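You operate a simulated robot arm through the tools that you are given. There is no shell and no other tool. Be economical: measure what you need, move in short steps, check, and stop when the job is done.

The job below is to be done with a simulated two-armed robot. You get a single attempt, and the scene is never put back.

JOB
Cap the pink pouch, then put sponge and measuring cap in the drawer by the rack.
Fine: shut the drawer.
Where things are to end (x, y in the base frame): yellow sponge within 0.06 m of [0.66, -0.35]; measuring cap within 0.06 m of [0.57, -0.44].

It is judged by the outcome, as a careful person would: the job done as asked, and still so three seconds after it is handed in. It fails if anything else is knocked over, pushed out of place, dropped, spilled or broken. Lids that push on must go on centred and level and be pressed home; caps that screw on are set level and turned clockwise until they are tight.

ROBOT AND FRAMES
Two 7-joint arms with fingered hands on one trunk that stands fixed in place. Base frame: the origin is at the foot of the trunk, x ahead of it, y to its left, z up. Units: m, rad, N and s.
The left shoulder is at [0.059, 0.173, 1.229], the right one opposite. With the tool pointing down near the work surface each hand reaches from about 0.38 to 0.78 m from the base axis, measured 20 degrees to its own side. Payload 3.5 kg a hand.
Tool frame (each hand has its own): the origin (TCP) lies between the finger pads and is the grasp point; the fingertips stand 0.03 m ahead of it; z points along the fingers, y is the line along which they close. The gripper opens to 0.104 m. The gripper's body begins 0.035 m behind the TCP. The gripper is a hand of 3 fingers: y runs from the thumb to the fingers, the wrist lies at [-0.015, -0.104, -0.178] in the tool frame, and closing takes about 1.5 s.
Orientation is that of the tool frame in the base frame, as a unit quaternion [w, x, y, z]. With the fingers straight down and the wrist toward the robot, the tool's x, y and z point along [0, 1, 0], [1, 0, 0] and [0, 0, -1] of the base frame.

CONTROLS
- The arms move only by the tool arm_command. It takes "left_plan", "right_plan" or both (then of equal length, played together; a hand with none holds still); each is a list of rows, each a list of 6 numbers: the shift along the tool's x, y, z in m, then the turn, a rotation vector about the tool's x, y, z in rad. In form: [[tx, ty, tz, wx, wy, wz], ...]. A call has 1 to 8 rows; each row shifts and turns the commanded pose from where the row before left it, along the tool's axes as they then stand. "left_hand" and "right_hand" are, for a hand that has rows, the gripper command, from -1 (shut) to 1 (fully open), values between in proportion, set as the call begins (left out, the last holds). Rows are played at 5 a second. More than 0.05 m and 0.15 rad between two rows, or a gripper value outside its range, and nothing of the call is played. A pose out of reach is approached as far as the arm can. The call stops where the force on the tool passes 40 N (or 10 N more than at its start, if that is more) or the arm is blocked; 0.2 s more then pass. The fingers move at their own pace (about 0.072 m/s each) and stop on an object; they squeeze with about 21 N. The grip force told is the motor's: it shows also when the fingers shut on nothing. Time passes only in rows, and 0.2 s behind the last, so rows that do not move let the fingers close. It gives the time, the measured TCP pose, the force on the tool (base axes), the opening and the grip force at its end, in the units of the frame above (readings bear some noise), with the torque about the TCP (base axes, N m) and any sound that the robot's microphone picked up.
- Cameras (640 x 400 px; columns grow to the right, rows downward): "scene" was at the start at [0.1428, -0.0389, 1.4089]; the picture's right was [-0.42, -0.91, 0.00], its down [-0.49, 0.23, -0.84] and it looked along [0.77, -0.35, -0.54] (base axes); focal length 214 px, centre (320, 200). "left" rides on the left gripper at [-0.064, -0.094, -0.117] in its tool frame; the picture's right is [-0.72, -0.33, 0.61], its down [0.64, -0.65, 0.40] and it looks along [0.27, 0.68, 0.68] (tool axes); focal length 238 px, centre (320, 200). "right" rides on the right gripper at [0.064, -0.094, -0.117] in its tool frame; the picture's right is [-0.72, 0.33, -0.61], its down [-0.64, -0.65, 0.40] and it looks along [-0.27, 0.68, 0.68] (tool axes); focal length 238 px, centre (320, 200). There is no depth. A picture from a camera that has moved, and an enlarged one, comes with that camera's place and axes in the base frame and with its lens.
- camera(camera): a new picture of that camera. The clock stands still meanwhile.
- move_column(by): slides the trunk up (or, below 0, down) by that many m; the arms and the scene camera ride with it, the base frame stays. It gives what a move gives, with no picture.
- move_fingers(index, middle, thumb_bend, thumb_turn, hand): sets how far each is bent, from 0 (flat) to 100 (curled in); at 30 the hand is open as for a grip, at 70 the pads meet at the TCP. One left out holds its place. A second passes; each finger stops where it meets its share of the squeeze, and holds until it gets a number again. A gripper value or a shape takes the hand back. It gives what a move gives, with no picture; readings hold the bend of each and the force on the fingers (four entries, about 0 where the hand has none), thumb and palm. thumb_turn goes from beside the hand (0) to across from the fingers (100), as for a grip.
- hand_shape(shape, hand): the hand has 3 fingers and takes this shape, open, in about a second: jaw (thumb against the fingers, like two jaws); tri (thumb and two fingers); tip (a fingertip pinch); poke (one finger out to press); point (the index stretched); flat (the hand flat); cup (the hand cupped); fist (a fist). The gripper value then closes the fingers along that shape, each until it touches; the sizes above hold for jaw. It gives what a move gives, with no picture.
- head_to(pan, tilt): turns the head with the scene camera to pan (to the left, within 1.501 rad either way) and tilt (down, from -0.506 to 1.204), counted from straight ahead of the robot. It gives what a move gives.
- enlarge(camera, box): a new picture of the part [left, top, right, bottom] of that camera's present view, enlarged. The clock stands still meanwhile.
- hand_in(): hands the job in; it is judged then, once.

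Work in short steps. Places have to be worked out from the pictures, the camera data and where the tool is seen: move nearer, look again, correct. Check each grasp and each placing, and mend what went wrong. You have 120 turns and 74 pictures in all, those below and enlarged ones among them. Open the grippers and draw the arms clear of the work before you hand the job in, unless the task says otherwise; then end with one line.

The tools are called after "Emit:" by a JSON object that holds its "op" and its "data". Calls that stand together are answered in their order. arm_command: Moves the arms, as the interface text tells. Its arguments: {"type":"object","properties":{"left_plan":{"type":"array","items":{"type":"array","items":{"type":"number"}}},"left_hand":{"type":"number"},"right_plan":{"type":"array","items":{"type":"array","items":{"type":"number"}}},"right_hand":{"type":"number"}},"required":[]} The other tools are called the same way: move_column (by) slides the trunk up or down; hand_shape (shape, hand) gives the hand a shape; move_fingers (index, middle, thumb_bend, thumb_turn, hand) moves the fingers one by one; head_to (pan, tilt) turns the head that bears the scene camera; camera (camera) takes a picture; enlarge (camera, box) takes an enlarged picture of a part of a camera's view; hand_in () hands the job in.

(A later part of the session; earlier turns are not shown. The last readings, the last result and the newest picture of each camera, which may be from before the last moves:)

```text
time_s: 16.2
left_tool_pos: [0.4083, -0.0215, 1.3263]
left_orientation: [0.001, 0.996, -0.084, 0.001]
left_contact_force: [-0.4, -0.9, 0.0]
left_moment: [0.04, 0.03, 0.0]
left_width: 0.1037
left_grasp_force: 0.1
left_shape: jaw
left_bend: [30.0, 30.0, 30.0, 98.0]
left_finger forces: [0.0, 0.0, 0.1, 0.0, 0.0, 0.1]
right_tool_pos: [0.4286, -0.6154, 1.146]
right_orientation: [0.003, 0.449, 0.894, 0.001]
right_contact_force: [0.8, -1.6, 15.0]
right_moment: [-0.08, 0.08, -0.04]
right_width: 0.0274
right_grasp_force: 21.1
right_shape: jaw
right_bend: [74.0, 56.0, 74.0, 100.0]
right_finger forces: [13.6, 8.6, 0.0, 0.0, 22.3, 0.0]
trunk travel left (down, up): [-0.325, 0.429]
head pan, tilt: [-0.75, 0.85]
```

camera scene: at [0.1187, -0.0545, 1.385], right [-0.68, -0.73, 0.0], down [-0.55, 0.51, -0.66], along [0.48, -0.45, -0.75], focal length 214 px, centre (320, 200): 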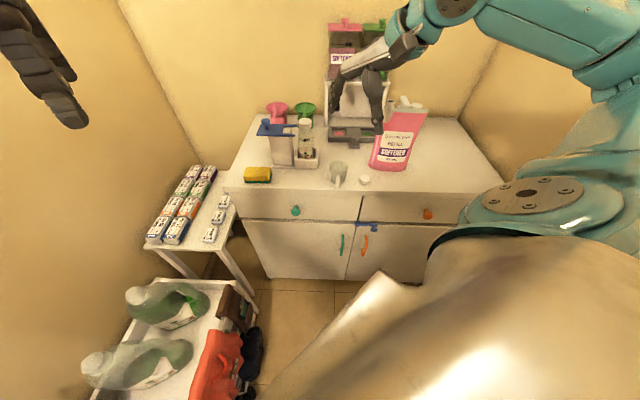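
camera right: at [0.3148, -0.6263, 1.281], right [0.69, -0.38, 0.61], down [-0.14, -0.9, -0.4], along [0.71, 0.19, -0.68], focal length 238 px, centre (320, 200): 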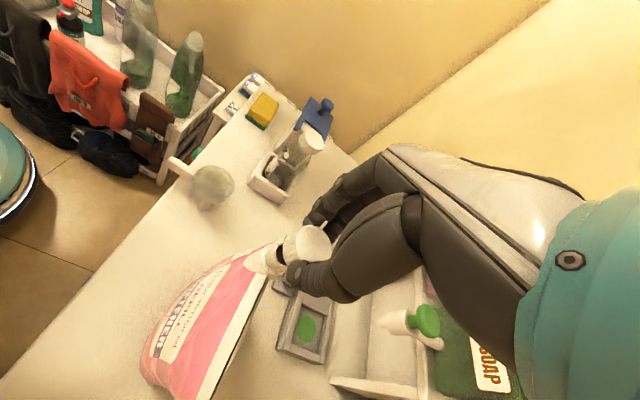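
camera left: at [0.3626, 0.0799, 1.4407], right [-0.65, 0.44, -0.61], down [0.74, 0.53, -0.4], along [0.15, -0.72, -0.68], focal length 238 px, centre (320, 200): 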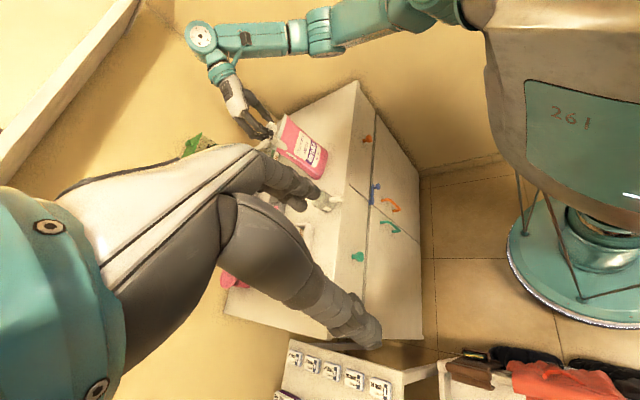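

Contact with 15 N. I check centring and level before turning.

Emit:
{"op": "enlarge", "data": {"camera": "scene", "box": [382, 82, 430, 112]}}

Emit:
{"op": "enlarge", "data": {"camera": "right", "box": [240, 215, 336, 275]}}

```text
13.33 times, centred on (406, 97) of scene
camera zoom: at [0.1179, -0.0534, 1.3853], right [-0.68, -0.73, 0.0], down [-0.55, 0.51, -0.66], along [0.48, -0.45, -0.75], focal length 2860 px, centre (-827, 1573)
```

zoom: 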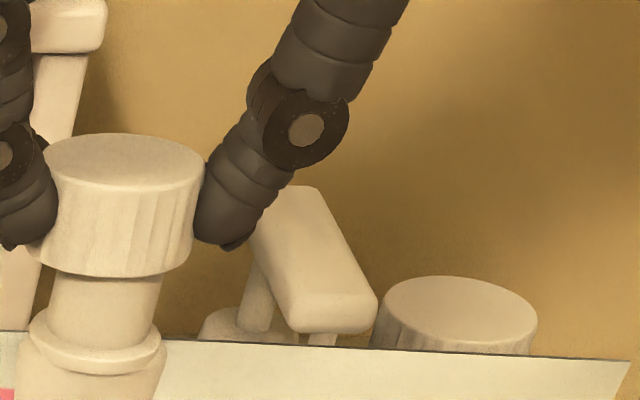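

```text
6.67 times, centred on (288, 245) of right
camera zoom: at [0.3146, -0.6222, 1.2621], right [0.69, -0.38, 0.62], down [-0.14, -0.9, -0.4], along [0.71, 0.19, -0.68], focal length 1589 px, centre (533, -100)
```

zoom: 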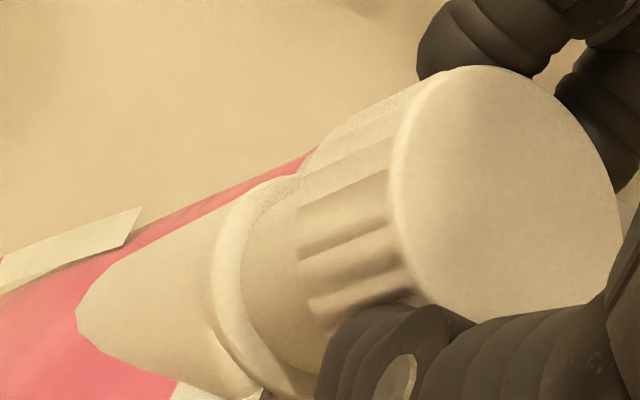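

Centred within ~1 mm and level. I start turning clockwise with light downward pressure.

Emit:
{"op": "arm_command", "data": {"right_plan": [[0, 0, 0, 0, 0, 0.12], [0, 0, 0, 0, 0, 0.12], [0, 0, 0, 0, 0, 0.12], [0, 0, 0.0005, 0, 0, 0.12], [0, 0, 0.0005, 0, 0, 0.12]]}}

```text
time_s: 17.4
left_tool_pos: [0.409, -0.0212, 1.325]
left_orientation: [0.0, 0.996, -0.084, 0.001]
left_contact_force: [1.3, -0.1, -0.3]
left_moment: [-0.02, -0.01, -0.03]
left_width: 0.1035
left_grasp_force: 0.1
left_shape: jaw
left_bend: [30.0, 30.0, 30.0, 98.0]
left_finger forces: [0.1, 0.1, 0.0, 0.0, 0.0, 0.0]
right_tool_pos: [0.4296, -0.6153, 1.1439]
right_orientation: [0.002, 0.694, 0.72, 0.001]
right_contact_force: [-1.1, 2.3, 15.2]
right_moment: [0.05, 0.1, 0.16]
right_width: 0.0276
right_grasp_force: 21.3
right_shape: jaw
right_bend: [74.0, 55.0, 74.0, 100.0]
right_finger forces: [14.6, 9.1, 0.0, 0.0, 23.8, 0.0]
trunk travel left (down, up): [-0.325, 0.429]
head pan, tilt: [-0.75, 0.85]
```

It is sinking with turning (1.146→1.144) and a thread-like torque. Continue.

Emit:
{"op": "arm_command", "data": {"right_plan": [[0, 0, 0.0004, 0, 0, 0.13], [0, 0, 0.0004, 0, 0, 0.13], [0, 0, 0.0004, 0, 0, 0.13], [0, 0, 0.0004, 0, 0, 0.13], [0, 0, 0.0004, 0, 0, 0.13], [0, 0, 0.0004, 0, 0, 0.13]]}}

Emit:
{"op": "arm_command", "data": {"right_plan": [[0, 0, 0.0004, 0, 0, 0.13], [0, 0, 0.0004, 0, 0, 0.13], [0, 0, 0.0004, 0, 0, 0.13], [0, 0, 0.0004, 0, 0, 0.13], [0, 0, 0.0004, 0, 0, 0.13]]}}

Emit:
{"op": "enlarge", "data": {"camera": "scene", "box": [370, 70, 450, 120]}}

```text
time_s: 18.8
left_tool_pos: [0.41, -0.0229, 1.3258]
left_orientation: [0.0, 0.996, -0.085, 0.0]
left_contact_force: [-1.3, -0.9, -1.0]
left_moment: [-0.03, -0.01, 0.02]
left_width: 0.1038
left_grasp_force: 0.1
left_shape: jaw
left_bend: [30.0, 30.0, 30.0, 98.0]
left_finger forces: [0.1, 0.0, 0.0, 0.0, 0.1, 0.0]
right_tool_pos: [0.4307, -0.6179, 1.1395]
right_orientation: [0.0, 0.915, 0.403, 0.0]
right_contact_force: [0.8, 0.6, 0.1]
right_moment: [0.01, -0.04, -0.01]
right_width: 0.027
right_grasp_force: 21.0
right_shape: jaw
right_bend: [74.0, 56.0, 74.0, 100.0]
right_finger forces: [13.7, 7.3, 0.0, 0.0, 19.2, 0.0]
trunk travel left (down, up): [-0.325, 0.429]
head pan, tilt: [-0.75, 0.85]
```

```text
time_s: 20.0
left_tool_pos: [0.4097, -0.0228, 1.3263]
left_orientation: [0.001, 0.996, -0.084, 0.0]
left_contact_force: [-0.4, 0.6, -0.8]
left_moment: [0.0, -0.05, -0.01]
left_width: 0.1034
left_grasp_force: 0.1
left_shape: jaw
left_bend: [30.0, 30.0, 30.0, 98.0]
left_finger forces: [0.0, 0.0, 0.0, 0.0, 0.0, 0.0]
right_tool_pos: [0.4301, -0.6169, 1.1372]
right_orientation: [0.0, 0.996, 0.089, 0.0]
right_contact_force: [1.0, -0.5, 0.4]
right_moment: [-0.07, 0.01, 0.02]
right_width: 0.027
right_grasp_force: 20.7
right_shape: jaw
right_bend: [74.0, 56.0, 74.0, 100.0]
right_finger forces: [13.0, 8.6, 0.0, 0.0, 19.7, 0.0]
trunk travel left (down, up): [-0.325, 0.429]
head pan, tilt: [-0.75, 0.85]
```

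```text
8.00 times, centred on (410, 95) of scene
camera zoom: at [0.1189, -0.0545, 1.3849], right [-0.68, -0.73, 0.0], down [-0.55, 0.51, -0.66], along [0.48, -0.45, -0.75], focal length 1716 px, centre (-400, 1040)
```

zoom: 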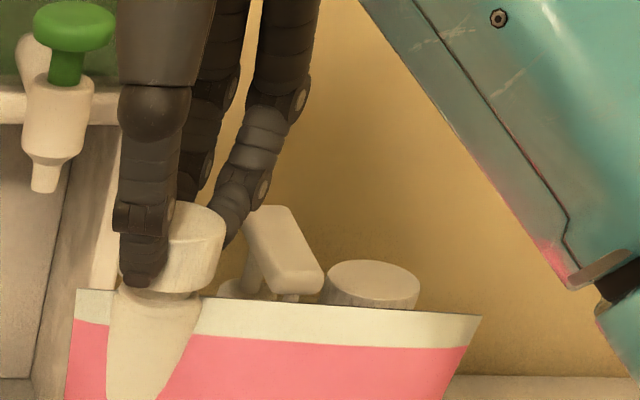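

The cap has dropped over the neck and rides freely; it is near the collar. I keep turning with slight downward feed.

Emit:
{"op": "arm_command", "data": {"right_plan": [[0, 0, 0.0005, 0, 0, 0.13], [0, 0, 0.0005, 0, 0, 0.13], [0, 0, 0.0005, 0, 0, 0.13], [0, 0, 0.0005, 0, 0, 0.13], [0, 0, 0.0005, 0, 0, 0.13]]}}

```text
time_s: 21.2
left_tool_pos: [0.4096, -0.0216, 1.3256]
left_orientation: [0.0, 0.996, -0.085, 0.0]
left_contact_force: [0.6, -0.8, 0.4]
left_moment: [0.01, -0.01, 0.0]
left_width: 0.1036
left_grasp_force: 0.1
left_shape: jaw
left_bend: [30.0, 30.0, 30.0, 98.0]
left_finger forces: [0.1, 0.0, 0.0, 0.1, 0.1, 0.0]
right_tool_pos: [0.4296, -0.6165, 1.1354]
right_orientation: [0.0, 0.972, -0.233, 0.001]
right_contact_force: [-1.5, -1.6, 5.6]
right_moment: [-0.15, 0.08, 0.02]
right_width: 0.0269
right_grasp_force: 20.9
right_shape: jaw
right_bend: [74.0, 56.0, 74.0, 100.0]
right_finger forces: [13.0, 8.8, 0.0, 0.1, 18.9, 0.1]
trunk travel left (down, up): [-0.325, 0.429]
head pan, tilt: [-0.75, 0.85]
```

Some resistance builds (5.6 N). A few more rows.

Emit:
{"op": "arm_command", "data": {"right_plan": [[0, 0, 0.0002, 0, 0, 0.12], [0, 0, 0.0002, 0, 0, 0.12], [0, 0, 0.0002, 0, 0, 0.12], [0, 0, 0.0002, 0, 0, 0.12]]}}

Emit:
{"op": "enlarge", "data": {"camera": "left", "box": [245, 100, 325, 150]}}

```text
time_s: 22.2
left_tool_pos: [0.4084, -0.0218, 1.3257]
left_orientation: [0.0, 0.996, -0.085, 0.001]
left_contact_force: [-0.2, 0.1, 0.0]
left_moment: [0.01, 0.0, 0.0]
left_width: 0.1035
left_grasp_force: 0.1
left_shape: jaw
left_bend: [30.0, 30.0, 30.0, 98.0]
left_finger forces: [0.0, 0.0, 0.0, 0.0, 0.0, 0.1]
right_tool_pos: [0.4293, -0.6162, 1.1341]
right_orientation: [0.0, 0.889, -0.458, 0.002]
right_contact_force: [-0.8, -2.4, 10.9]
right_moment: [-0.03, 0.14, 0.02]
right_width: 0.0273
right_grasp_force: 21.3
right_shape: jaw
right_bend: [74.0, 56.0, 74.0, 100.0]
right_finger forces: [13.6, 8.9, 0.0, 0.0, 19.4, 0.1]
trunk travel left (down, up): [-0.325, 0.429]
head pan, tilt: [-0.75, 0.85]
```

```text
8.00 times, centred on (285, 125) of left
camera zoom: at [0.3614, 0.0806, 1.4412], right [-0.65, 0.44, -0.61], down [0.74, 0.54, -0.4], along [0.15, -0.72, -0.68], focal length 1907 px, centre (600, 800)
```

zoom: 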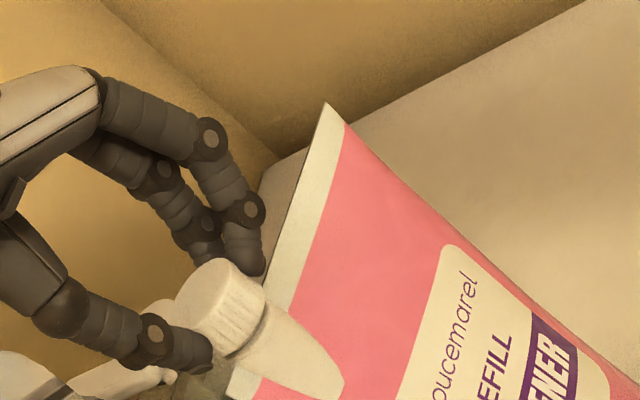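

The cap is well on, close to the collar. I keep turning to find the tight point.

Emit:
{"op": "arm_command", "data": {"right_plan": [[0, 0, 0, 0, 0, 0.12], [0, 0, 0, 0, 0, 0.12], [0, 0, 0, 0, 0, 0.12], [0, 0, 0, 0, 0, 0.12]]}}

```text
time_s: 23.2
left_tool_pos: [0.4087, -0.0213, 1.3264]
left_orientation: [0.0, 0.996, -0.085, 0.001]
left_contact_force: [-0.1, -0.8, -0.4]
left_moment: [0.04, 0.0, -0.03]
left_width: 0.1034
left_grasp_force: 0.0
left_shape: jaw
left_bend: [30.0, 30.0, 30.0, 98.0]
left_finger forces: [0.1, 0.1, 0.0, 0.0, 0.0, 0.1]
right_tool_pos: [0.4185, -0.5991, 1.126]
right_orientation: [0.002, 0.767, -0.641, 0.012]
right_contact_force: [0.6, -2.1, 35.1]
right_moment: [-0.11, 0.13, 0.0]
right_width: 0.0295
right_grasp_force: 21.0
right_shape: jaw
right_bend: [75.0, 57.0, 75.0, 100.0]
right_finger forces: [21.6, 8.7, 0.0, 0.0, 24.2, 0.0]
right hand out of reach, approached as far as the arm can: row 3, 4
trunk travel left (down, up): [-0.325, 0.429]
head pan, tilt: [-0.75, 0.85]
stopped in row 4 (right hand): the force on the tool passed its limit at 50 N (the readings are from after the stop); the commanded pose is now the measured one
```

The arm ran out of reach and got dragged sideways. I check the state before releasing.

Emit:
{"op": "enlarge", "data": {"camera": "scene", "box": [350, 70, 470, 180]}}

Emit:
{"op": "enlarge", "data": {"camera": "left", "box": [245, 100, 325, 150]}}

```text
3.64 times, centred on (410, 125) of scene
camera zoom: at [0.1181, -0.0535, 1.3853], right [-0.68, -0.73, 0.0], down [-0.55, 0.51, -0.66], along [0.48, -0.45, -0.75], focal length 780 px, centre (-7, 473)
```

zoom: 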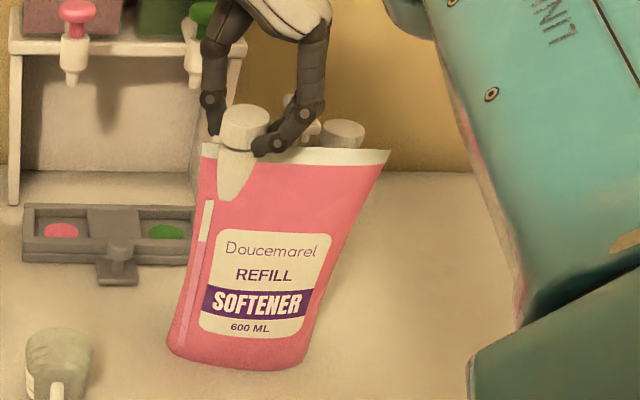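

```text
8.00 times, centred on (285, 125) of left
camera zoom: at [0.3611, 0.081, 1.4414], right [-0.65, 0.44, -0.61], down [0.74, 0.54, -0.4], along [0.15, -0.72, -0.68], focal length 1907 px, centre (600, 800)
```

zoom: 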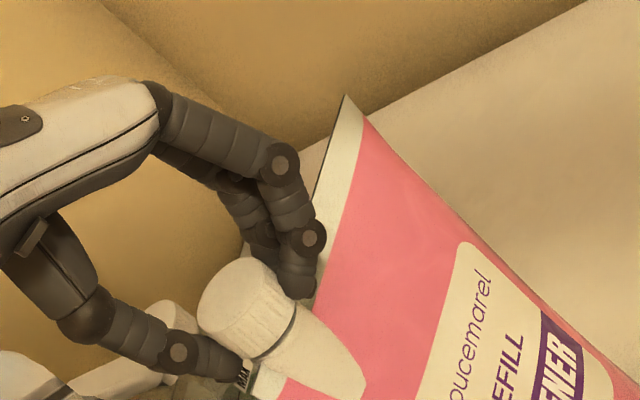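

The pouch got pulled toward the front by ~2 cm. I bring it gently back along the reversed path while still holding the cap.

Emit:
{"op": "arm_command", "data": {"right_plan": [[0.004, -0.0018, -0.003, 0, 0, -0.1], [0.005, -0.002, -0.002, 0, 0, -0.1], [0.005, -0.002, -0.002, 0, 0, -0.1], [0.004, -0.001, -0.001, 0, 0, 0]]}}

Emit:
{"op": "enlarge", "data": {"camera": "scene", "box": [350, 70, 470, 180]}}

```text
time_s: 24.2
left_tool_pos: [0.4092, -0.0228, 1.3254]
left_orientation: [0.0, 0.996, -0.084, 0.0]
left_contact_force: [0.1, -0.7, 1.0]
left_moment: [-0.03, 0.01, -0.01]
left_width: 0.1037
left_grasp_force: 0.1
left_shape: jaw
left_bend: [30.0, 30.0, 30.0, 98.0]
left_finger forces: [0.1, 0.0, 0.0, 0.1, 0.0, 0.0]
right_tool_pos: [0.4323, -0.6147, 1.1306]
right_orientation: [0.002, 0.855, -0.518, 0.008]
right_contact_force: [-1.0, -2.1, -0.5]
right_moment: [-0.02, 0.11, 0.02]
right_width: 0.0274
right_grasp_force: 21.2
right_shape: jaw
right_bend: [74.0, 57.0, 75.0, 100.0]
right_finger forces: [13.1, 8.9, 0.1, 0.0, 18.6, 0.1]
trunk travel left (down, up): [-0.325, 0.429]
head pan, tilt: [-0.75, 0.85]
```

```text
3.64 times, centred on (410, 125) of scene
camera zoom: at [0.1189, -0.0546, 1.3847], right [-0.68, -0.73, 0.0], down [-0.55, 0.51, -0.66], along [0.48, -0.45, -0.75], focal length 780 px, centre (-7, 473)
```

zoom: 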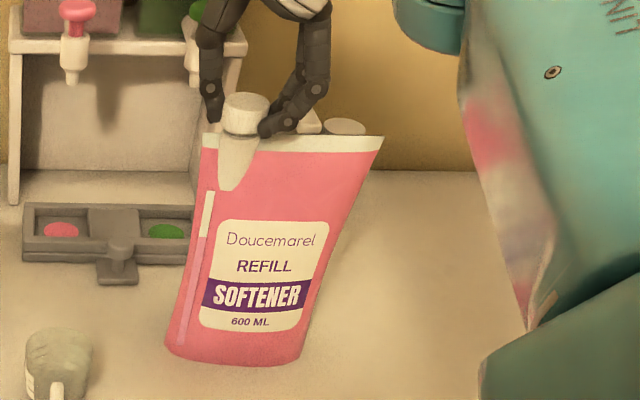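

The pouch is back in place within a few mm. I open the fingers, rise, and rotate back for another grip.

Emit:
{"op": "arm_command", "data": {"right_plan": [[0, 0, 0, 0, 0, 0], [0, 0, 0, 0, 0, 0], [0, 0, 0, 0, 0, 0], [0, 0, -0.02, 0, 0, 0], [0, 0, -0.03, 0, 0, -0.1], [0, 0, -0.02, 0, 0, -0.14], [0, 0, 0, 0, 0, -0.14], [0, 0, 0, 0, 0, -0.14]], "right_hand": 0.1}}

Emit:
{"op": "arm_command", "data": {"right_plan": [[0, 0, 0, 0, 0, -0.145], [0, 0, 0, 0, 0, -0.145], [0, 0, 0, 0, 0, -0.145], [0, 0, 0, 0, 0, -0.145], [0, 0, 0, 0, 0, -0.145], [0, 0, 0, 0, 0, -0.145], [0, 0, 0, 0, 0, -0.145], [0, 0, 0, 0, 0, -0.145]]}}

Emit:
{"op": "arm_command", "data": {"right_plan": [[0, 0, 0, 0, 0, -0.145], [0, 0, 0, 0, 0, -0.145], [0, 0, 0, 0, 0, -0.145], [0, 0, 0, 0, 0, -0.145], [0, 0, 0, 0, 0, -0.145], [0, 0, 0, 0, 0, -0.145], [0, 0, 0, 0, 0, -0.145], [0, 0, 0, 0, 0, -0.145]]}}

Emit:
{"op": "enlarge", "data": {"camera": "scene", "box": [370, 80, 450, 130]}}

Emit:
{"op": "enlarge", "data": {"camera": "left", "box": [245, 100, 325, 150]}}

```text
time_s: 26.0
left_tool_pos: [0.4073, -0.024, 1.3248]
left_orientation: [0.0, 0.996, -0.084, 0.001]
left_contact_force: [0.0, 0.2, -0.1]
left_moment: [0.06, 0.01, 0.03]
left_width: 0.1036
left_grasp_force: 0.1
left_shape: jaw
left_bend: [30.0, 30.0, 30.0, 98.0]
left_finger forces: [0.1, 0.0, 0.0, 0.0, 0.0, 0.0]
right_tool_pos: [0.4302, -0.615, 1.2023]
right_orientation: [0.004, 0.96, -0.28, 0.007]
right_contact_force: [-0.2, 0.7, -0.5]
right_moment: [-0.01, -0.01, 0.01]
right_width: 0.0567
right_grasp_force: 0.1
right_shape: jaw
right_bend: [74.0, 43.0, 67.0, 100.0]
right_finger forces: [0.0, 0.0, 0.0, 0.1, 0.0, 0.0]
trunk travel left (down, up): [-0.325, 0.429]
head pan, tilt: [-0.75, 0.85]
```

```text
time_s: 27.8
left_tool_pos: [0.4096, -0.0238, 1.3249]
left_orientation: [0.0, 0.997, -0.084, 0.0]
left_contact_force: [-0.9, -0.3, 0.2]
left_moment: [0.01, -0.02, 0.0]
left_width: 0.1037
left_grasp_force: 0.1
left_shape: jaw
left_bend: [30.0, 30.0, 30.0, 98.0]
left_finger forces: [0.0, 0.0, 0.0, 0.0, 0.0, 0.1]
right_tool_pos: [0.4308, -0.6135, 1.2011]
right_orientation: [0.008, 0.957, 0.291, 0.004]
right_contact_force: [-0.4, -0.5, 0.4]
right_moment: [-0.03, 0.0, 0.0]
right_width: 0.0568
right_grasp_force: 0.0
right_shape: jaw
right_bend: [74.0, 43.0, 67.0, 100.0]
right_finger forces: [0.0, 0.0, 0.1, 0.0, 0.0, 0.1]
trunk travel left (down, up): [-0.325, 0.429]
head pan, tilt: [-0.75, 0.85]
```

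```text
time_s: 29.6
left_tool_pos: [0.4101, -0.0226, 1.3255]
left_orientation: [0.0, 0.996, -0.085, 0.0]
left_contact_force: [0.1, 0.3, -0.2]
left_moment: [-0.01, 0.03, -0.01]
left_width: 0.1033
left_grasp_force: 0.0
left_shape: jaw
left_bend: [30.0, 30.0, 30.0, 98.0]
left_finger forces: [0.0, 0.1, 0.0, 0.1, 0.0, 0.0]
right_tool_pos: [0.4314, -0.6145, 1.2007]
right_orientation: [0.009, 0.641, 0.768, 0.0]
right_contact_force: [0.1, 1.0, -0.2]
right_moment: [0.01, 0.0, 0.03]
right_width: 0.0568
right_grasp_force: 0.1
right_shape: jaw
right_bend: [74.0, 43.0, 67.0, 100.0]
right_finger forces: [0.1, 0.1, 0.1, 0.0, 0.0, 0.1]
trunk travel left (down, up): [-0.325, 0.429]
head pan, tilt: [-0.75, 0.85]
```

```text
8.00 times, centred on (410, 105) of scene
camera zoom: at [0.1192, -0.0548, 1.3849], right [-0.68, -0.73, 0.0], down [-0.55, 0.51, -0.66], along [0.48, -0.45, -0.75], focal length 1716 px, centre (-400, 960)
```

zoom: 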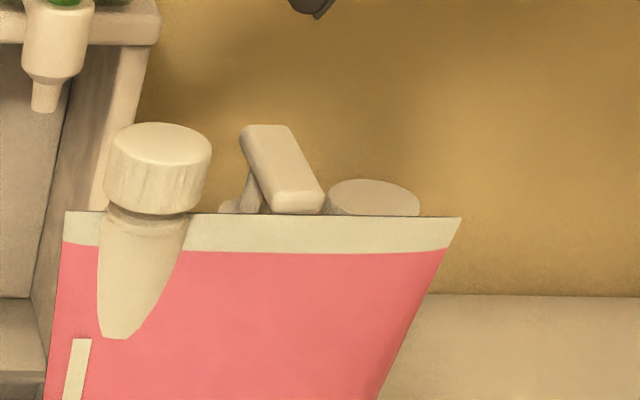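

```text
8.00 times, centred on (285, 125) of left
camera zoom: at [0.3624, 0.0797, 1.4408], right [-0.65, 0.44, -0.61], down [0.74, 0.54, -0.4], along [0.15, -0.72, -0.68], focal length 1907 px, centre (600, 800)
```

zoom: 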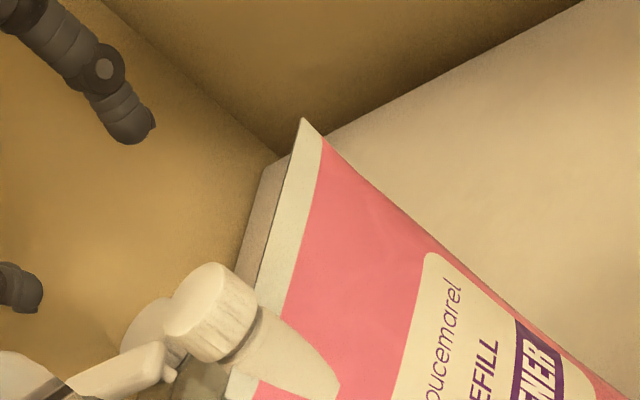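

The cap sits level near the collar. I turn back a bit more and locate the cap with the hand camera for a centred re-grip.

Emit:
{"op": "arm_command", "data": {"right_plan": [[0, 0, 0, 0, 0, -0.14], [0, 0, 0, 0, 0, -0.14], [0, 0, 0, 0, 0, -0.14]]}}

Emit:
{"op": "enlarge", "data": {"camera": "right", "box": [200, 190, 360, 290]}}

```text
time_s: 30.4
left_tool_pos: [0.4098, -0.0223, 1.3254]
left_orientation: [0.0, 0.996, -0.084, 0.0]
left_contact_force: [0.4, -0.6, -1.0]
left_moment: [0.04, 0.02, 0.02]
left_width: 0.1036
left_grasp_force: 0.0
left_shape: jaw
left_bend: [30.0, 30.0, 30.0, 98.0]
left_finger forces: [0.0, 0.0, 0.0, 0.0, 0.0, 0.1]
right_tool_pos: [0.431, -0.6144, 1.1994]
right_orientation: [0.009, 0.465, 0.885, -0.003]
right_contact_force: [1.0, -1.1, -0.6]
right_moment: [0.05, 0.01, 0.01]
right_width: 0.0569
right_grasp_force: 0.0
right_shape: jaw
right_bend: [74.0, 43.0, 67.0, 100.0]
right_finger forces: [0.0, 0.1, 0.0, 0.0, 0.1, 0.0]
trunk travel left (down, up): [-0.325, 0.429]
head pan, tilt: [-0.75, 0.85]
```

```text
4.00 times, centred on (280, 240) of right
camera zoom: at [0.3152, -0.614, 1.3165], right [0.67, -0.4, 0.63], down [-0.17, -0.9, -0.4], along [0.72, 0.16, -0.67], focal length 953 px, centre (480, 40)
```

zoom: 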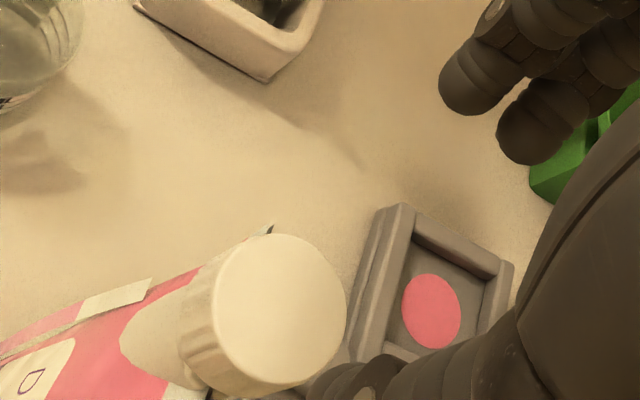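

Cap ≈ (0.429,-0.616). I level the hand, descend to z≈1.132 and grip.

Emit:
{"op": "arm_command", "data": {"right_plan": [[0, -0.0025, 0.02, 0.0035, 0.019, 0], [0, 0, 0.025, 0, 0, 0], [0, 0, 0.022, 0, 0, 0]]}}

Emit:
{"op": "arm_command", "data": {"right_plan": [[0, 0, 0, 0, 0, 0], [0, 0, 0, 0, 0, 0], [0, 0, 0, 0, 0, 0], [0, 0, 0, 0, 0, 0], [0, 0, 0, 0, 0, 0]], "right_hand": -1}}

Emit:
{"op": "arm_command", "data": {"right_plan": [[0, 0, 0, 0, 0, 0.13], [0, 0, 0, 0, 0, 0.13], [0, 0, 0, 0, 0, 0.13], [0, 0, 0, 0, 0, 0.13], [0, 0, 0, 0, 0, 0.13]]}}

```text
time_s: 31.2
left_tool_pos: [0.4093, -0.0224, 1.3258]
left_orientation: [0.0, 0.996, -0.084, 0.0]
left_contact_force: [-0.4, -0.1, 0.4]
left_moment: [-0.01, 0.04, -0.02]
left_width: 0.1038
left_grasp_force: 0.1
left_shape: jaw
left_bend: [30.0, 30.0, 30.0, 98.0]
left_finger forces: [0.1, 0.0, 0.0, 0.1, 0.0, 0.0]
right_tool_pos: [0.4285, -0.6155, 1.1333]
right_orientation: [-0.001, 0.467, 0.884, 0.001]
right_contact_force: [0.2, -0.3, 0.3]
right_moment: [-0.02, 0.02, 0.01]
right_width: 0.057
right_grasp_force: 0.1
right_shape: jaw
right_bend: [74.0, 43.0, 67.0, 100.0]
right_finger forces: [0.0, 0.1, 0.0, 0.0, 0.0, 0.2]
trunk travel left (down, up): [-0.325, 0.429]
head pan, tilt: [-0.75, 0.85]
```

```text
time_s: 32.4
left_tool_pos: [0.4092, -0.0218, 1.3255]
left_orientation: [0.0, 0.996, -0.085, 0.0]
left_contact_force: [0.3, -0.4, -0.6]
left_moment: [-0.01, 0.02, 0.02]
left_width: 0.1037
left_grasp_force: 0.1
left_shape: jaw
left_bend: [30.0, 30.0, 30.0, 98.0]
left_finger forces: [0.0, 0.0, 0.0, 0.0, 0.1, 0.1]
right_tool_pos: [0.4283, -0.6151, 1.1346]
right_orientation: [-0.001, 0.467, 0.884, 0.001]
right_contact_force: [-1.2, 0.5, -0.5]
right_moment: [0.0, -0.02, 0.01]
right_width: 0.0269
right_grasp_force: 20.7
right_shape: jaw
right_bend: [74.0, 54.0, 74.0, 100.0]
right_finger forces: [10.9, 6.9, 0.0, 0.0, 18.4, 0.0]
trunk travel left (down, up): [-0.325, 0.429]
head pan, tilt: [-0.75, 0.85]
```

```text
time_s: 33.6
left_tool_pos: [0.4089, -0.022, 1.3263]
left_orientation: [-0.001, 0.996, -0.084, 0.001]
left_contact_force: [0.3, -0.1, 0.2]
left_moment: [-0.03, -0.02, 0.02]
left_width: 0.1037
left_grasp_force: 0.1
left_shape: jaw
left_bend: [30.0, 30.0, 30.0, 98.0]
left_finger forces: [0.1, 0.0, 0.0, 0.0, 0.0, 0.0]
right_tool_pos: [0.4288, -0.6152, 1.1336]
right_orientation: [0.0, 0.726, 0.687, 0.0]
right_contact_force: [1.8, 0.7, 1.7]
right_moment: [0.02, -0.1, 0.02]
right_width: 0.0264
right_grasp_force: 20.8
right_shape: jaw
right_bend: [74.0, 54.0, 74.0, 100.0]
right_finger forces: [11.5, 8.2, 0.0, 0.0, 18.1, 0.0]
trunk travel left (down, up): [-0.325, 0.429]
head pan, tilt: [-0.75, 0.85]
```

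Grip good, turning freely. I continue clockwise with light feed.

Emit:
{"op": "arm_command", "data": {"right_plan": [[0, 0, 0.0002, 0, 0, 0.13], [0, 0, 0.0002, 0, 0, 0.13], [0, 0, 0.0002, 0, 0, 0.13], [0, 0, 0.0002, 0, 0, 0.13], [0, 0, 0.0002, 0, 0, 0.13], [0, 0, 0.0002, 0, 0, 0.13]]}}

Emit:
{"op": "arm_command", "data": {"right_plan": [[0, 0, 0.0002, 0, 0, 0.13], [0, 0, 0.0002, 0, 0, 0.13], [0, 0, 0.0002, 0, 0, 0.13], [0, 0, 0.0002, 0, 0, 0.13], [0, 0, 0.0002, 0, 0, 0.13], [0, 0, 0.0002, 0, 0, 0.13]]}}

```text
time_s: 35.0
left_tool_pos: [0.4097, -0.0218, 1.3257]
left_orientation: [-0.001, 0.996, -0.085, 0.001]
left_contact_force: [0.0, -0.6, 0.4]
left_moment: [0.0, -0.02, 0.01]
left_width: 0.1035
left_grasp_force: 0.0
left_shape: jaw
left_bend: [30.0, 30.0, 30.0, 98.0]
left_finger forces: [0.0, 0.0, 0.0, 0.1, 0.0, 0.0]
right_tool_pos: [0.4289, -0.6145, 1.1335]
right_orientation: [-0.001, 0.933, 0.36, 0.0]
right_contact_force: [2.5, 0.2, 1.2]
right_moment: [-0.04, -0.09, 0.03]
right_width: 0.0267
right_grasp_force: 21.6
right_shape: jaw
right_bend: [74.0, 54.0, 74.0, 100.0]
right_finger forces: [11.8, 7.8, 0.0, 0.0, 18.7, 0.0]
trunk travel left (down, up): [-0.325, 0.429]
head pan, tilt: [-0.75, 0.85]
```

```text
time_s: 36.4
left_tool_pos: [0.4073, -0.0221, 1.3264]
left_orientation: [0.0, 0.996, -0.085, 0.001]
left_contact_force: [-0.2, 0.3, 0.5]
left_moment: [0.02, -0.01, 0.0]
left_width: 0.1035
left_grasp_force: 0.2
left_shape: jaw
left_bend: [30.0, 30.0, 30.0, 98.0]
left_finger forces: [0.0, 0.0, 0.0, 0.1, 0.1, 0.1]
right_tool_pos: [0.4293, -0.6149, 1.1327]
right_orientation: [-0.001, 1.0, -0.023, 0.0]
right_contact_force: [-0.1, -0.4, 1.0]
right_moment: [-0.06, 0.05, -0.01]
right_width: 0.0271
right_grasp_force: 21.3
right_shape: jaw
right_bend: [74.0, 53.0, 74.0, 100.0]
right_finger forces: [11.8, 8.1, 0.0, 0.0, 18.3, 0.0]
trunk travel left (down, up): [-0.325, 0.429]
head pan, tilt: [-0.75, 0.85]
```

Still no stop; continue to just before the reach limit.

Emit:
{"op": "arm_command", "data": {"right_plan": [[0, 0, 0.0002, 0, 0, 0.13], [0, 0, 0.0002, 0, 0, 0.13], [0, 0, 0.0002, 0, 0, 0.13], [0, 0, 0.0002, 0, 0, 0.13], [0, 0, 0.0002, 0, 0, 0.13], [0, 0, 0.0002, 0, 0, 0.13]]}}

Emit:
{"op": "enlarge", "data": {"camera": "left", "box": [245, 110, 309, 150]}}

```text
time_s: 37.8
left_tool_pos: [0.4088, -0.0213, 1.3257]
left_orientation: [0.0, 0.996, -0.085, 0.0]
left_contact_force: [-0.5, 0.2, -0.4]
left_moment: [0.01, 0.05, -0.03]
left_width: 0.1035
left_grasp_force: 0.0
left_shape: jaw
left_bend: [30.0, 30.0, 30.0, 98.0]
left_finger forces: [0.0, 0.0, 0.0, 0.2, 0.0, 0.0]
right_tool_pos: [0.4295, -0.6154, 1.1316]
right_orientation: [-0.001, 0.916, -0.4, 0.0]
right_contact_force: [-0.7, 0.2, 4.1]
right_moment: [-0.01, 0.01, 0.01]
right_width: 0.0266
right_grasp_force: 20.5
right_shape: jaw
right_bend: [74.0, 53.0, 74.0, 100.0]
right_finger forces: [12.4, 7.7, 0.0, 0.0, 19.6, 0.1]
trunk travel left (down, up): [-0.325, 0.429]
head pan, tilt: [-0.75, 0.85]
```

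```text
10.00 times, centred on (277, 130) of left
camera zoom: at [0.3616, 0.0807, 1.441], right [-0.65, 0.44, -0.61], down [0.74, 0.54, -0.4], along [0.15, -0.72, -0.68], focal length 2384 px, centre (750, 900)
```

zoom: 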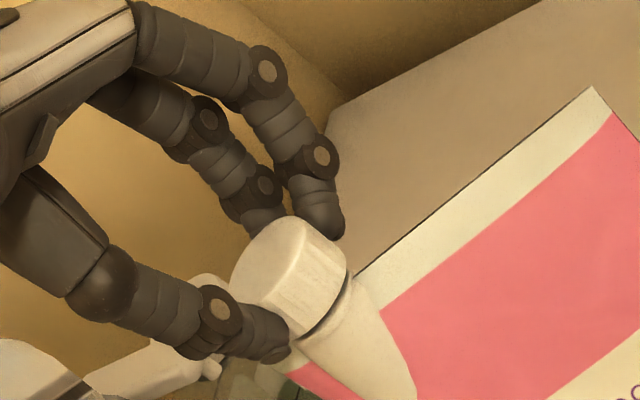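

The pouch is now turning with the cap, so the cap binds against it. I look at how far the pouch turned.

Emit:
{"op": "enlarge", "data": {"camera": "scene", "box": [310, 60, 470, 190]}}

```text
3.08 times, centred on (390, 125) of scene
camera zoom: at [0.1185, -0.0539, 1.385], right [-0.68, -0.73, 0.0], down [-0.55, 0.51, -0.66], along [0.48, -0.45, -0.75], focal length 660 px, centre (105, 431)
```

zoom: 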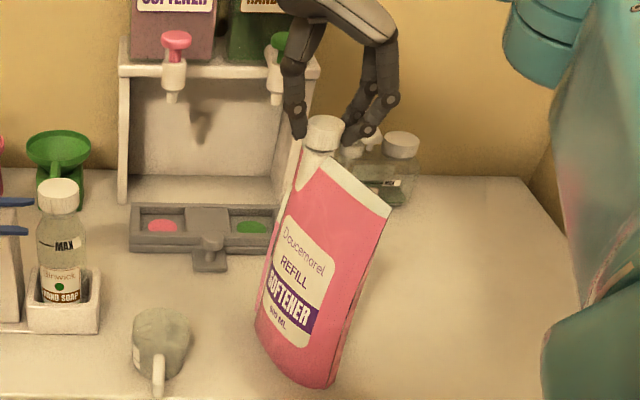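

The pouch turned ~70° with the cap, meaning the thread now binds. I turn back counter-clockwise 1.2 rad: if the pouch follows, the cap is bound firmly and the pouch is restored.

Emit:
{"op": "arm_command", "data": {"right_plan": [[0, 0, 0, 0, 0, -0.14], [0, 0, 0, 0, 0, -0.14], [0, 0, 0, 0, 0, -0.14], [0, 0, 0, 0, 0, -0.14]]}}

Emit:
{"op": "enlarge", "data": {"camera": "scene", "box": [310, 60, 470, 190]}}

```text
time_s: 38.8
left_tool_pos: [0.4085, -0.0209, 1.3258]
left_orientation: [0.0, 0.996, -0.086, 0.0]
left_contact_force: [-0.2, -0.1, -0.1]
left_moment: [0.0, 0.03, -0.02]
left_width: 0.1034
left_grasp_force: 0.1
left_shape: jaw
left_bend: [30.0, 30.0, 30.0, 98.0]
left_finger forces: [0.0, 0.0, 0.0, 0.0, 0.0, 0.1]
right_tool_pos: [0.4285, -0.6151, 1.1307]
right_orientation: [0.0, 0.992, -0.128, 0.0]
right_contact_force: [-1.9, 2.2, 8.2]
right_moment: [0.03, 0.04, -0.01]
right_width: 0.0271
right_grasp_force: 20.9
right_shape: jaw
right_bend: [74.0, 54.0, 75.0, 100.0]
right_finger forces: [12.4, 7.8, 0.0, 0.0, 20.3, 0.0]
trunk travel left (down, up): [-0.325, 0.429]
head pan, tilt: [-0.75, 0.85]
```

```text
3.08 times, centred on (390, 125) of scene
camera zoom: at [0.118, -0.0538, 1.3851], right [-0.68, -0.73, 0.0], down [-0.55, 0.51, -0.66], along [0.48, -0.45, -0.75], focal length 660 px, centre (105, 431)
```

zoom: 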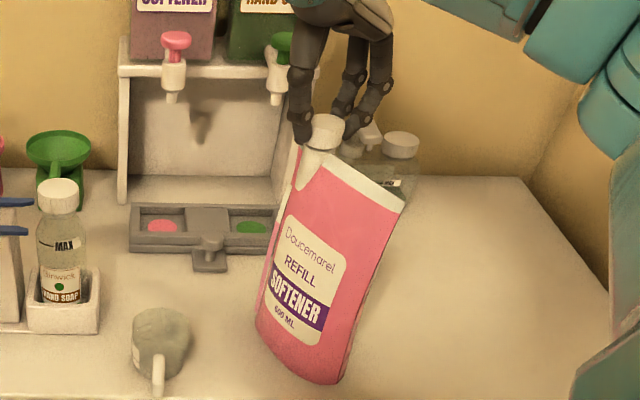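

The pouch only partly followed, so the cap isn't fully tight yet. Pressing down increases the pouch's hold on the counter, so I turn clockwise while pressing ~20 N.

Emit:
{"op": "arm_command", "data": {"right_plan": [[0, 0, 0.0025, 0, 0, 0], [0, 0, 0, 0, 0, 0.1], [0, 0, 0, 0, 0, 0.1], [0, 0, 0.0003, 0, 0, 0.1], [0, 0, 0.0003, 0, 0, 0.1], [0, 0, 0.0003, 0, 0, 0.1]]}}

Emit:
{"op": "enlarge", "data": {"camera": "scene", "box": [310, 60, 470, 190]}}

```text
time_s: 40.2
left_tool_pos: [0.4091, -0.0214, 1.3267]
left_orientation: [0.001, 0.996, -0.084, 0.0]
left_contact_force: [0.1, -0.7, -0.3]
left_moment: [-0.01, 0.0, -0.01]
left_width: 0.1036
left_grasp_force: 0.1
left_shape: jaw
left_bend: [30.0, 30.0, 30.0, 98.0]
left_finger forces: [0.1, 0.0, 0.1, 0.0, 0.0, 0.1]
right_tool_pos: [0.428, -0.6136, 1.1285]
right_orientation: [0.002, 0.928, -0.372, 0.001]
right_contact_force: [3.8, -7.0, 27.4]
right_moment: [-0.22, 0.03, 0.22]
right_width: 0.0279
right_grasp_force: 20.8
right_shape: jaw
right_bend: [74.0, 53.0, 75.0, 100.0]
right_finger forces: [17.6, 9.1, 0.0, 0.0, 23.2, 0.1]
trunk travel left (down, up): [-0.325, 0.429]
head pan, tilt: [-0.75, 0.85]
```

```text
3.08 times, centred on (390, 125) of scene
camera zoom: at [0.1178, -0.053, 1.3852], right [-0.68, -0.73, 0.0], down [-0.55, 0.51, -0.66], along [0.48, -0.45, -0.75], focal length 660 px, centre (105, 431)
```

zoom: 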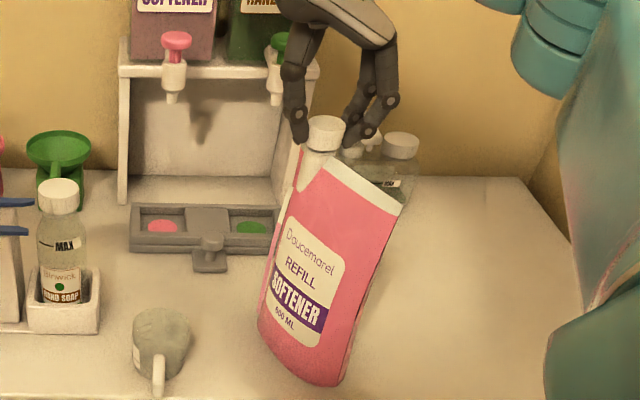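

Pressing works: torque rose to 0.22 N m with barely any pouch rotation. I unload, release, rewind 1.7 rad and repeat.

Emit:
{"op": "arm_command", "data": {"right_plan": [[0, 0, -0.005, 0, 0, 0], [0, 0, 0, 0, 0, 0]]}}

Emit:
{"op": "arm_command", "data": {"right_plan": [[0, 0, 0, 0, 0, 0], [0, 0, 0, 0, 0, 0], [0, 0, 0, 0, 0, 0], [0, 0, -0.025, 0, 0, 0], [0, 0, -0.025, 0, 0, -0.145], [0, 0, 0, 0, 0, -0.145], [0, 0, 0, 0, 0, -0.145], [0, 0, 0, 0, 0, -0.145]], "right_hand": 0.1}}

Emit:
{"op": "arm_command", "data": {"right_plan": [[0, 0, 0, 0, 0, -0.145], [0, 0, 0, 0, 0, -0.145], [0, 0, 0, 0, 0, -0.145], [0, 0, 0, 0, 0, -0.145], [0, 0, 0, 0, 0, -0.145], [0, 0, 0, 0, 0, -0.145], [0, 0, 0, 0, 0, -0.145], [0, 0, 0, 0, 0, -0.145]]}}

Emit:
{"op": "enlarge", "data": {"camera": "right", "box": [200, 190, 360, 290]}}

```text
time_s: 40.8
left_tool_pos: [0.4083, -0.0226, 1.3263]
left_orientation: [0.0, 0.996, -0.085, 0.0]
left_contact_force: [-0.1, -0.2, -0.5]
left_moment: [-0.01, -0.02, -0.02]
left_width: 0.1037
left_grasp_force: 0.0
left_shape: jaw
left_bend: [30.0, 30.0, 30.0, 98.0]
left_finger forces: [0.0, 0.1, 0.0, 0.1, 0.0, 0.1]
right_tool_pos: [0.4289, -0.6156, 1.1313]
right_orientation: [-0.001, 0.928, -0.373, -0.002]
right_contact_force: [0.0, -0.9, 4.2]
right_moment: [-0.05, 0.05, 0.09]
right_width: 0.0277
right_grasp_force: 20.9
right_shape: jaw
right_bend: [74.0, 53.0, 75.0, 100.0]
right_finger forces: [14.5, 8.0, 0.0, 0.1, 19.1, 0.1]
trunk travel left (down, up): [-0.325, 0.429]
head pan, tilt: [-0.75, 0.85]
```

```text
time_s: 42.6
left_tool_pos: [0.409, -0.0236, 1.3256]
left_orientation: [0.0, 0.996, -0.085, -0.001]
left_contact_force: [0.7, -0.6, -0.6]
left_moment: [-0.01, -0.02, 0.01]
left_width: 0.1035
left_grasp_force: 0.0
left_shape: jaw
left_bend: [30.0, 30.0, 30.0, 98.0]
left_finger forces: [0.1, 0.0, 0.1, 0.0, 0.0, 0.0]
right_tool_pos: [0.4299, -0.6155, 1.1828]
right_orientation: [0.0, 0.996, -0.089, 0.0]
right_contact_force: [-0.6, -0.4, -0.8]
right_moment: [0.02, -0.01, 0.0]
right_width: 0.0566
right_grasp_force: 0.0
right_shape: jaw
right_bend: [74.0, 43.0, 67.0, 100.0]
right_finger forces: [0.0, 0.0, 0.0, 0.0, 0.0, 0.1]
trunk travel left (down, up): [-0.325, 0.429]
head pan, tilt: [-0.75, 0.85]
```

```text
time_s: 44.4
left_tool_pos: [0.4096, -0.0225, 1.3262]
left_orientation: [0.0, 0.996, -0.084, -0.001]
left_contact_force: [-0.2, 0.0, -0.4]
left_moment: [0.01, -0.01, 0.0]
left_width: 0.1037
left_grasp_force: 0.0
left_shape: jaw
left_bend: [30.0, 30.0, 30.0, 98.0]
left_finger forces: [0.0, 0.0, 0.1, 0.0, 0.0, 0.0]
right_tool_pos: [0.4291, -0.6156, 1.1816]
right_orientation: [-0.001, 0.882, 0.472, 0.0]
right_contact_force: [-0.8, 0.0, 0.2]
right_moment: [0.03, 0.0, 0.02]
right_width: 0.0568
right_grasp_force: 0.0
right_shape: jaw
right_bend: [74.0, 43.0, 67.0, 100.0]
right_finger forces: [0.1, 0.0, 0.0, 0.1, 0.0, 0.1]
trunk travel left (down, up): [-0.325, 0.429]
head pan, tilt: [-0.75, 0.85]
```

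```text
4.00 times, centred on (280, 240) of right
camera zoom: at [0.3856, -0.5112, 1.2991], right [-0.13, -0.78, 0.61], down [-0.9, -0.17, -0.4], along [0.42, -0.6, -0.68], focal length 953 px, centre (480, 40)
```

zoom: 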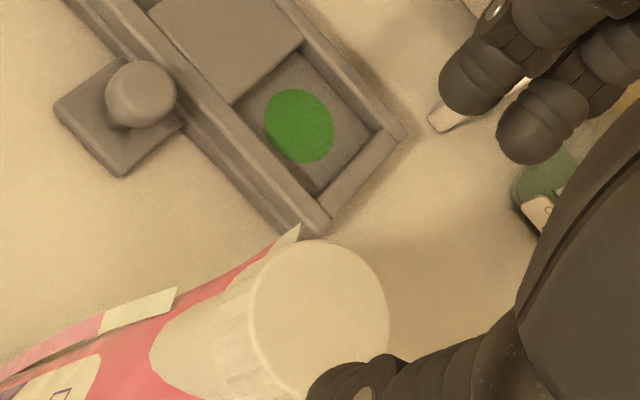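

Aligned as before. I descend, grip a little higher, then press and turn.

Emit:
{"op": "arm_command", "data": {"right_plan": [[0, 0, 0.024, 0, 0, 0], [0, 0, 0.0235, 0, 0, 0]]}}

Emit:
{"op": "arm_command", "data": {"right_plan": [[0, 0, 0, 0, 0, 0], [0, 0, 0, 0, 0, 0], [0, 0, 0, 0, 0, 0], [0, 0, 0, 0, 0, 0], [0, 0, 0, 0, 0, 0], [0, 0, 0.002, 0, 0, 0], [0, 0, 0.002, 0, 0, 0]], "right_hand": -1}}

Emit:
{"op": "arm_command", "data": {"right_plan": [[0, 0, 0, 0, 0, 0.1], [0, 0, 0.0002, 0, 0, 0.1], [0, 0, 0.0002, 0, 0, 0.1], [0, 0, 0.0002, 0, 0, 0.1], [0, 0, 0.0002, 0, 0, 0.1], [0, 0, 0.0002, 0, 0, 0.1], [0, 0, 0.0002, 0, 0, 0.1]]}}

```text
time_s: 45.0
left_tool_pos: [0.4101, -0.0226, 1.3256]
left_orientation: [0.001, 0.996, -0.085, 0.001]
left_contact_force: [0.5, -0.5, 0.0]
left_moment: [0.03, 0.01, -0.01]
left_width: 0.1038
left_grasp_force: 0.0
left_shape: jaw
left_bend: [30.0, 30.0, 30.0, 98.0]
left_finger forces: [0.0, 0.0, 0.0, 0.0, 0.0, 0.0]
right_tool_pos: [0.4288, -0.6158, 1.134]
right_orientation: [0.0, 0.882, 0.471, 0.0]
right_contact_force: [-0.3, -0.1, 0.5]
right_moment: [0.02, 0.02, -0.03]
right_width: 0.0568
right_grasp_force: 0.1
right_shape: jaw
right_bend: [74.0, 43.0, 67.0, 100.0]
right_finger forces: [0.0, 0.0, 0.0, 0.0, 0.1, 0.0]
trunk travel left (down, up): [-0.325, 0.429]
head pan, tilt: [-0.75, 0.85]
```

```text
time_s: 46.6
left_tool_pos: [0.4085, -0.0228, 1.3253]
left_orientation: [0.0, 0.996, -0.084, 0.0]
left_contact_force: [-0.6, 0.4, 0.0]
left_moment: [-0.02, 0.0, -0.02]
left_width: 0.1034
left_grasp_force: 0.1
left_shape: jaw
left_bend: [30.0, 30.0, 30.0, 98.0]
left_finger forces: [0.0, 0.0, 0.0, 0.0, 0.0, 0.0]
right_tool_pos: [0.4296, -0.6154, 1.1328]
right_orientation: [0.001, 0.883, 0.47, 0.002]
right_contact_force: [2.7, 0.7, 9.6]
right_moment: [-0.02, 0.02, 0.0]
right_width: 0.0261
right_grasp_force: 21.3
right_shape: jaw
right_bend: [72.0, 61.0, 73.0, 100.0]
right_finger forces: [12.6, 8.1, 0.0, 0.1, 19.2, 0.1]
trunk travel left (down, up): [-0.325, 0.429]
head pan, tilt: [-0.75, 0.85]
```

```text
time_s: 48.2
left_tool_pos: [0.4075, -0.0213, 1.3259]
left_orientation: [0.001, 0.996, -0.085, 0.001]
left_contact_force: [-1.1, -0.3, -0.2]
left_moment: [0.01, 0.0, 0.02]
left_width: 0.1034
left_grasp_force: 0.1
left_shape: jaw
left_bend: [30.0, 30.0, 30.0, 98.0]
left_finger forces: [0.1, 0.0, 0.0, 0.0, 0.0, 0.0]
right_tool_pos: [0.4263, -0.6144, 1.1308]
right_orientation: [0.0, 0.99, 0.138, 0.0]
right_contact_force: [-2.8, 0.3, 18.0]
right_moment: [-0.03, 0.19, 0.02]
right_width: 0.0269
right_grasp_force: 21.1
right_shape: jaw
right_bend: [73.0, 59.0, 73.0, 100.0]
right_finger forces: [10.1, 10.9, 0.0, 0.0, 20.1, 0.0]
trunk travel left (down, up): [-0.325, 0.429]
head pan, tilt: [-0.75, 0.85]
```

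Continue pressing and turning; then check.

Emit:
{"op": "arm_command", "data": {"right_plan": [[0, 0, 0.0005, 0, 0, 0.1], [0, 0, 0.0004, 0, 0, 0.1], [0, 0, 0.0002, 0, 0, 0.1], [0, 0, 0.0002, 0, 0, 0.1], [0, 0, 0.0002, 0, 0, 0.1], [0, 0, 0.0002, 0, 0, 0.1]]}}

Emit:
{"op": "enlarge", "data": {"camera": "scene", "box": [310, 60, 470, 190]}}

```text
time_s: 49.6
left_tool_pos: [0.4071, -0.0201, 1.3266]
left_orientation: [0.001, 0.996, -0.085, 0.0]
left_contact_force: [0.8, -1.3, 0.4]
left_moment: [0.03, 0.01, -0.02]
left_width: 0.1036
left_grasp_force: 0.1
left_shape: jaw
left_bend: [30.0, 30.0, 30.0, 98.0]
left_finger forces: [0.0, 0.1, 0.0, 0.0, 0.0, 0.0]
right_tool_pos: [0.4288, -0.6137, 1.1304]
right_orientation: [0.0, 0.987, -0.161, 0.002]
right_contact_force: [-0.2, 1.0, 15.4]
right_moment: [0.01, 0.11, 0.11]
right_width: 0.0267
right_grasp_force: 20.9
right_shape: jaw
right_bend: [73.0, 59.0, 73.0, 100.0]
right_finger forces: [11.2, 10.4, 0.0, 0.0, 19.4, 0.1]
trunk travel left (down, up): [-0.325, 0.429]
head pan, tilt: [-0.75, 0.85]
```

```text
3.08 times, centred on (390, 125) of scene
camera zoom: at [0.1179, -0.053, 1.3851], right [-0.68, -0.73, 0.0], down [-0.55, 0.51, -0.66], along [0.48, -0.45, -0.75], focal length 660 px, centre (105, 431)
```

zoom: 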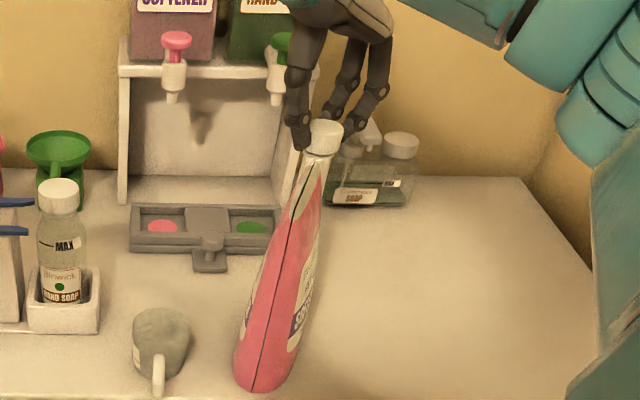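

The pouch now turns along with the cap, so the cap binds harder. I unload and turn counter-clockwise to see whether pouch and cap move as one.

Emit:
{"op": "arm_command", "data": {"right_plan": [[0, 0, -0.0035, 0, 0, 0], [0, 0, 0, 0, 0, -0.1], [0, 0, 0, 0, 0, -0.1], [0, 0, 0, 0, 0, -0.1], [0, 0, 0, 0, 0, -0.1], [0, 0, 0, 0, 0, -0.1], [0, 0, 0, 0, 0, -0.1], [0, 0, 0, 0, 0, -0.1]]}}

Emit:
{"op": "enlarge", "data": {"camera": "scene", "box": [310, 60, 470, 190]}}

```text
time_s: 51.4
left_tool_pos: [0.4091, -0.0215, 1.3259]
left_orientation: [0.0, 0.996, -0.085, 0.0]
left_contact_force: [0.3, 0.0, -0.6]
left_moment: [-0.01, -0.02, 0.01]
left_width: 0.1037
left_grasp_force: 0.0
left_shape: jaw
left_bend: [30.0, 30.0, 30.0, 98.0]
left_finger forces: [0.0, 0.0, 0.0, 0.0, 0.0, 0.0]
right_tool_pos: [0.4276, -0.615, 1.1311]
right_orientation: [0.0, 0.982, 0.19, 0.001]
right_contact_force: [0.3, 1.9, 6.2]
right_moment: [0.08, 0.07, -0.09]
right_width: 0.0264
right_grasp_force: 21.2
right_shape: jaw
right_bend: [73.0, 62.0, 73.0, 100.0]
right_finger forces: [11.6, 6.6, 0.0, 0.0, 17.8, 0.1]
trunk travel left (down, up): [-0.325, 0.429]
head pan, tilt: [-0.75, 0.85]
```

```text
3.08 times, centred on (390, 125) of scene
camera zoom: at [0.1182, -0.0538, 1.3851], right [-0.68, -0.73, 0.0], down [-0.55, 0.51, -0.66], along [0.48, -0.45, -0.75], focal length 660 px, centre (105, 431)
```

zoom: 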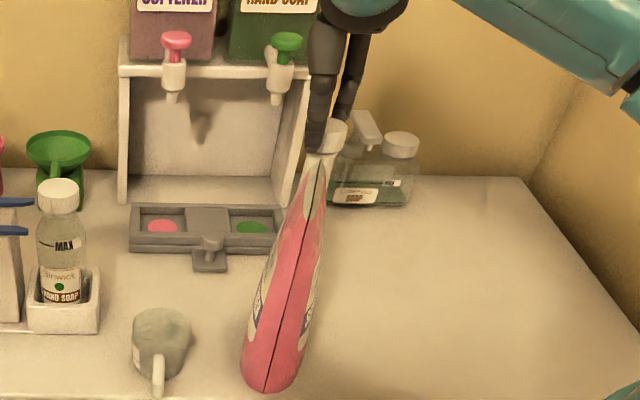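

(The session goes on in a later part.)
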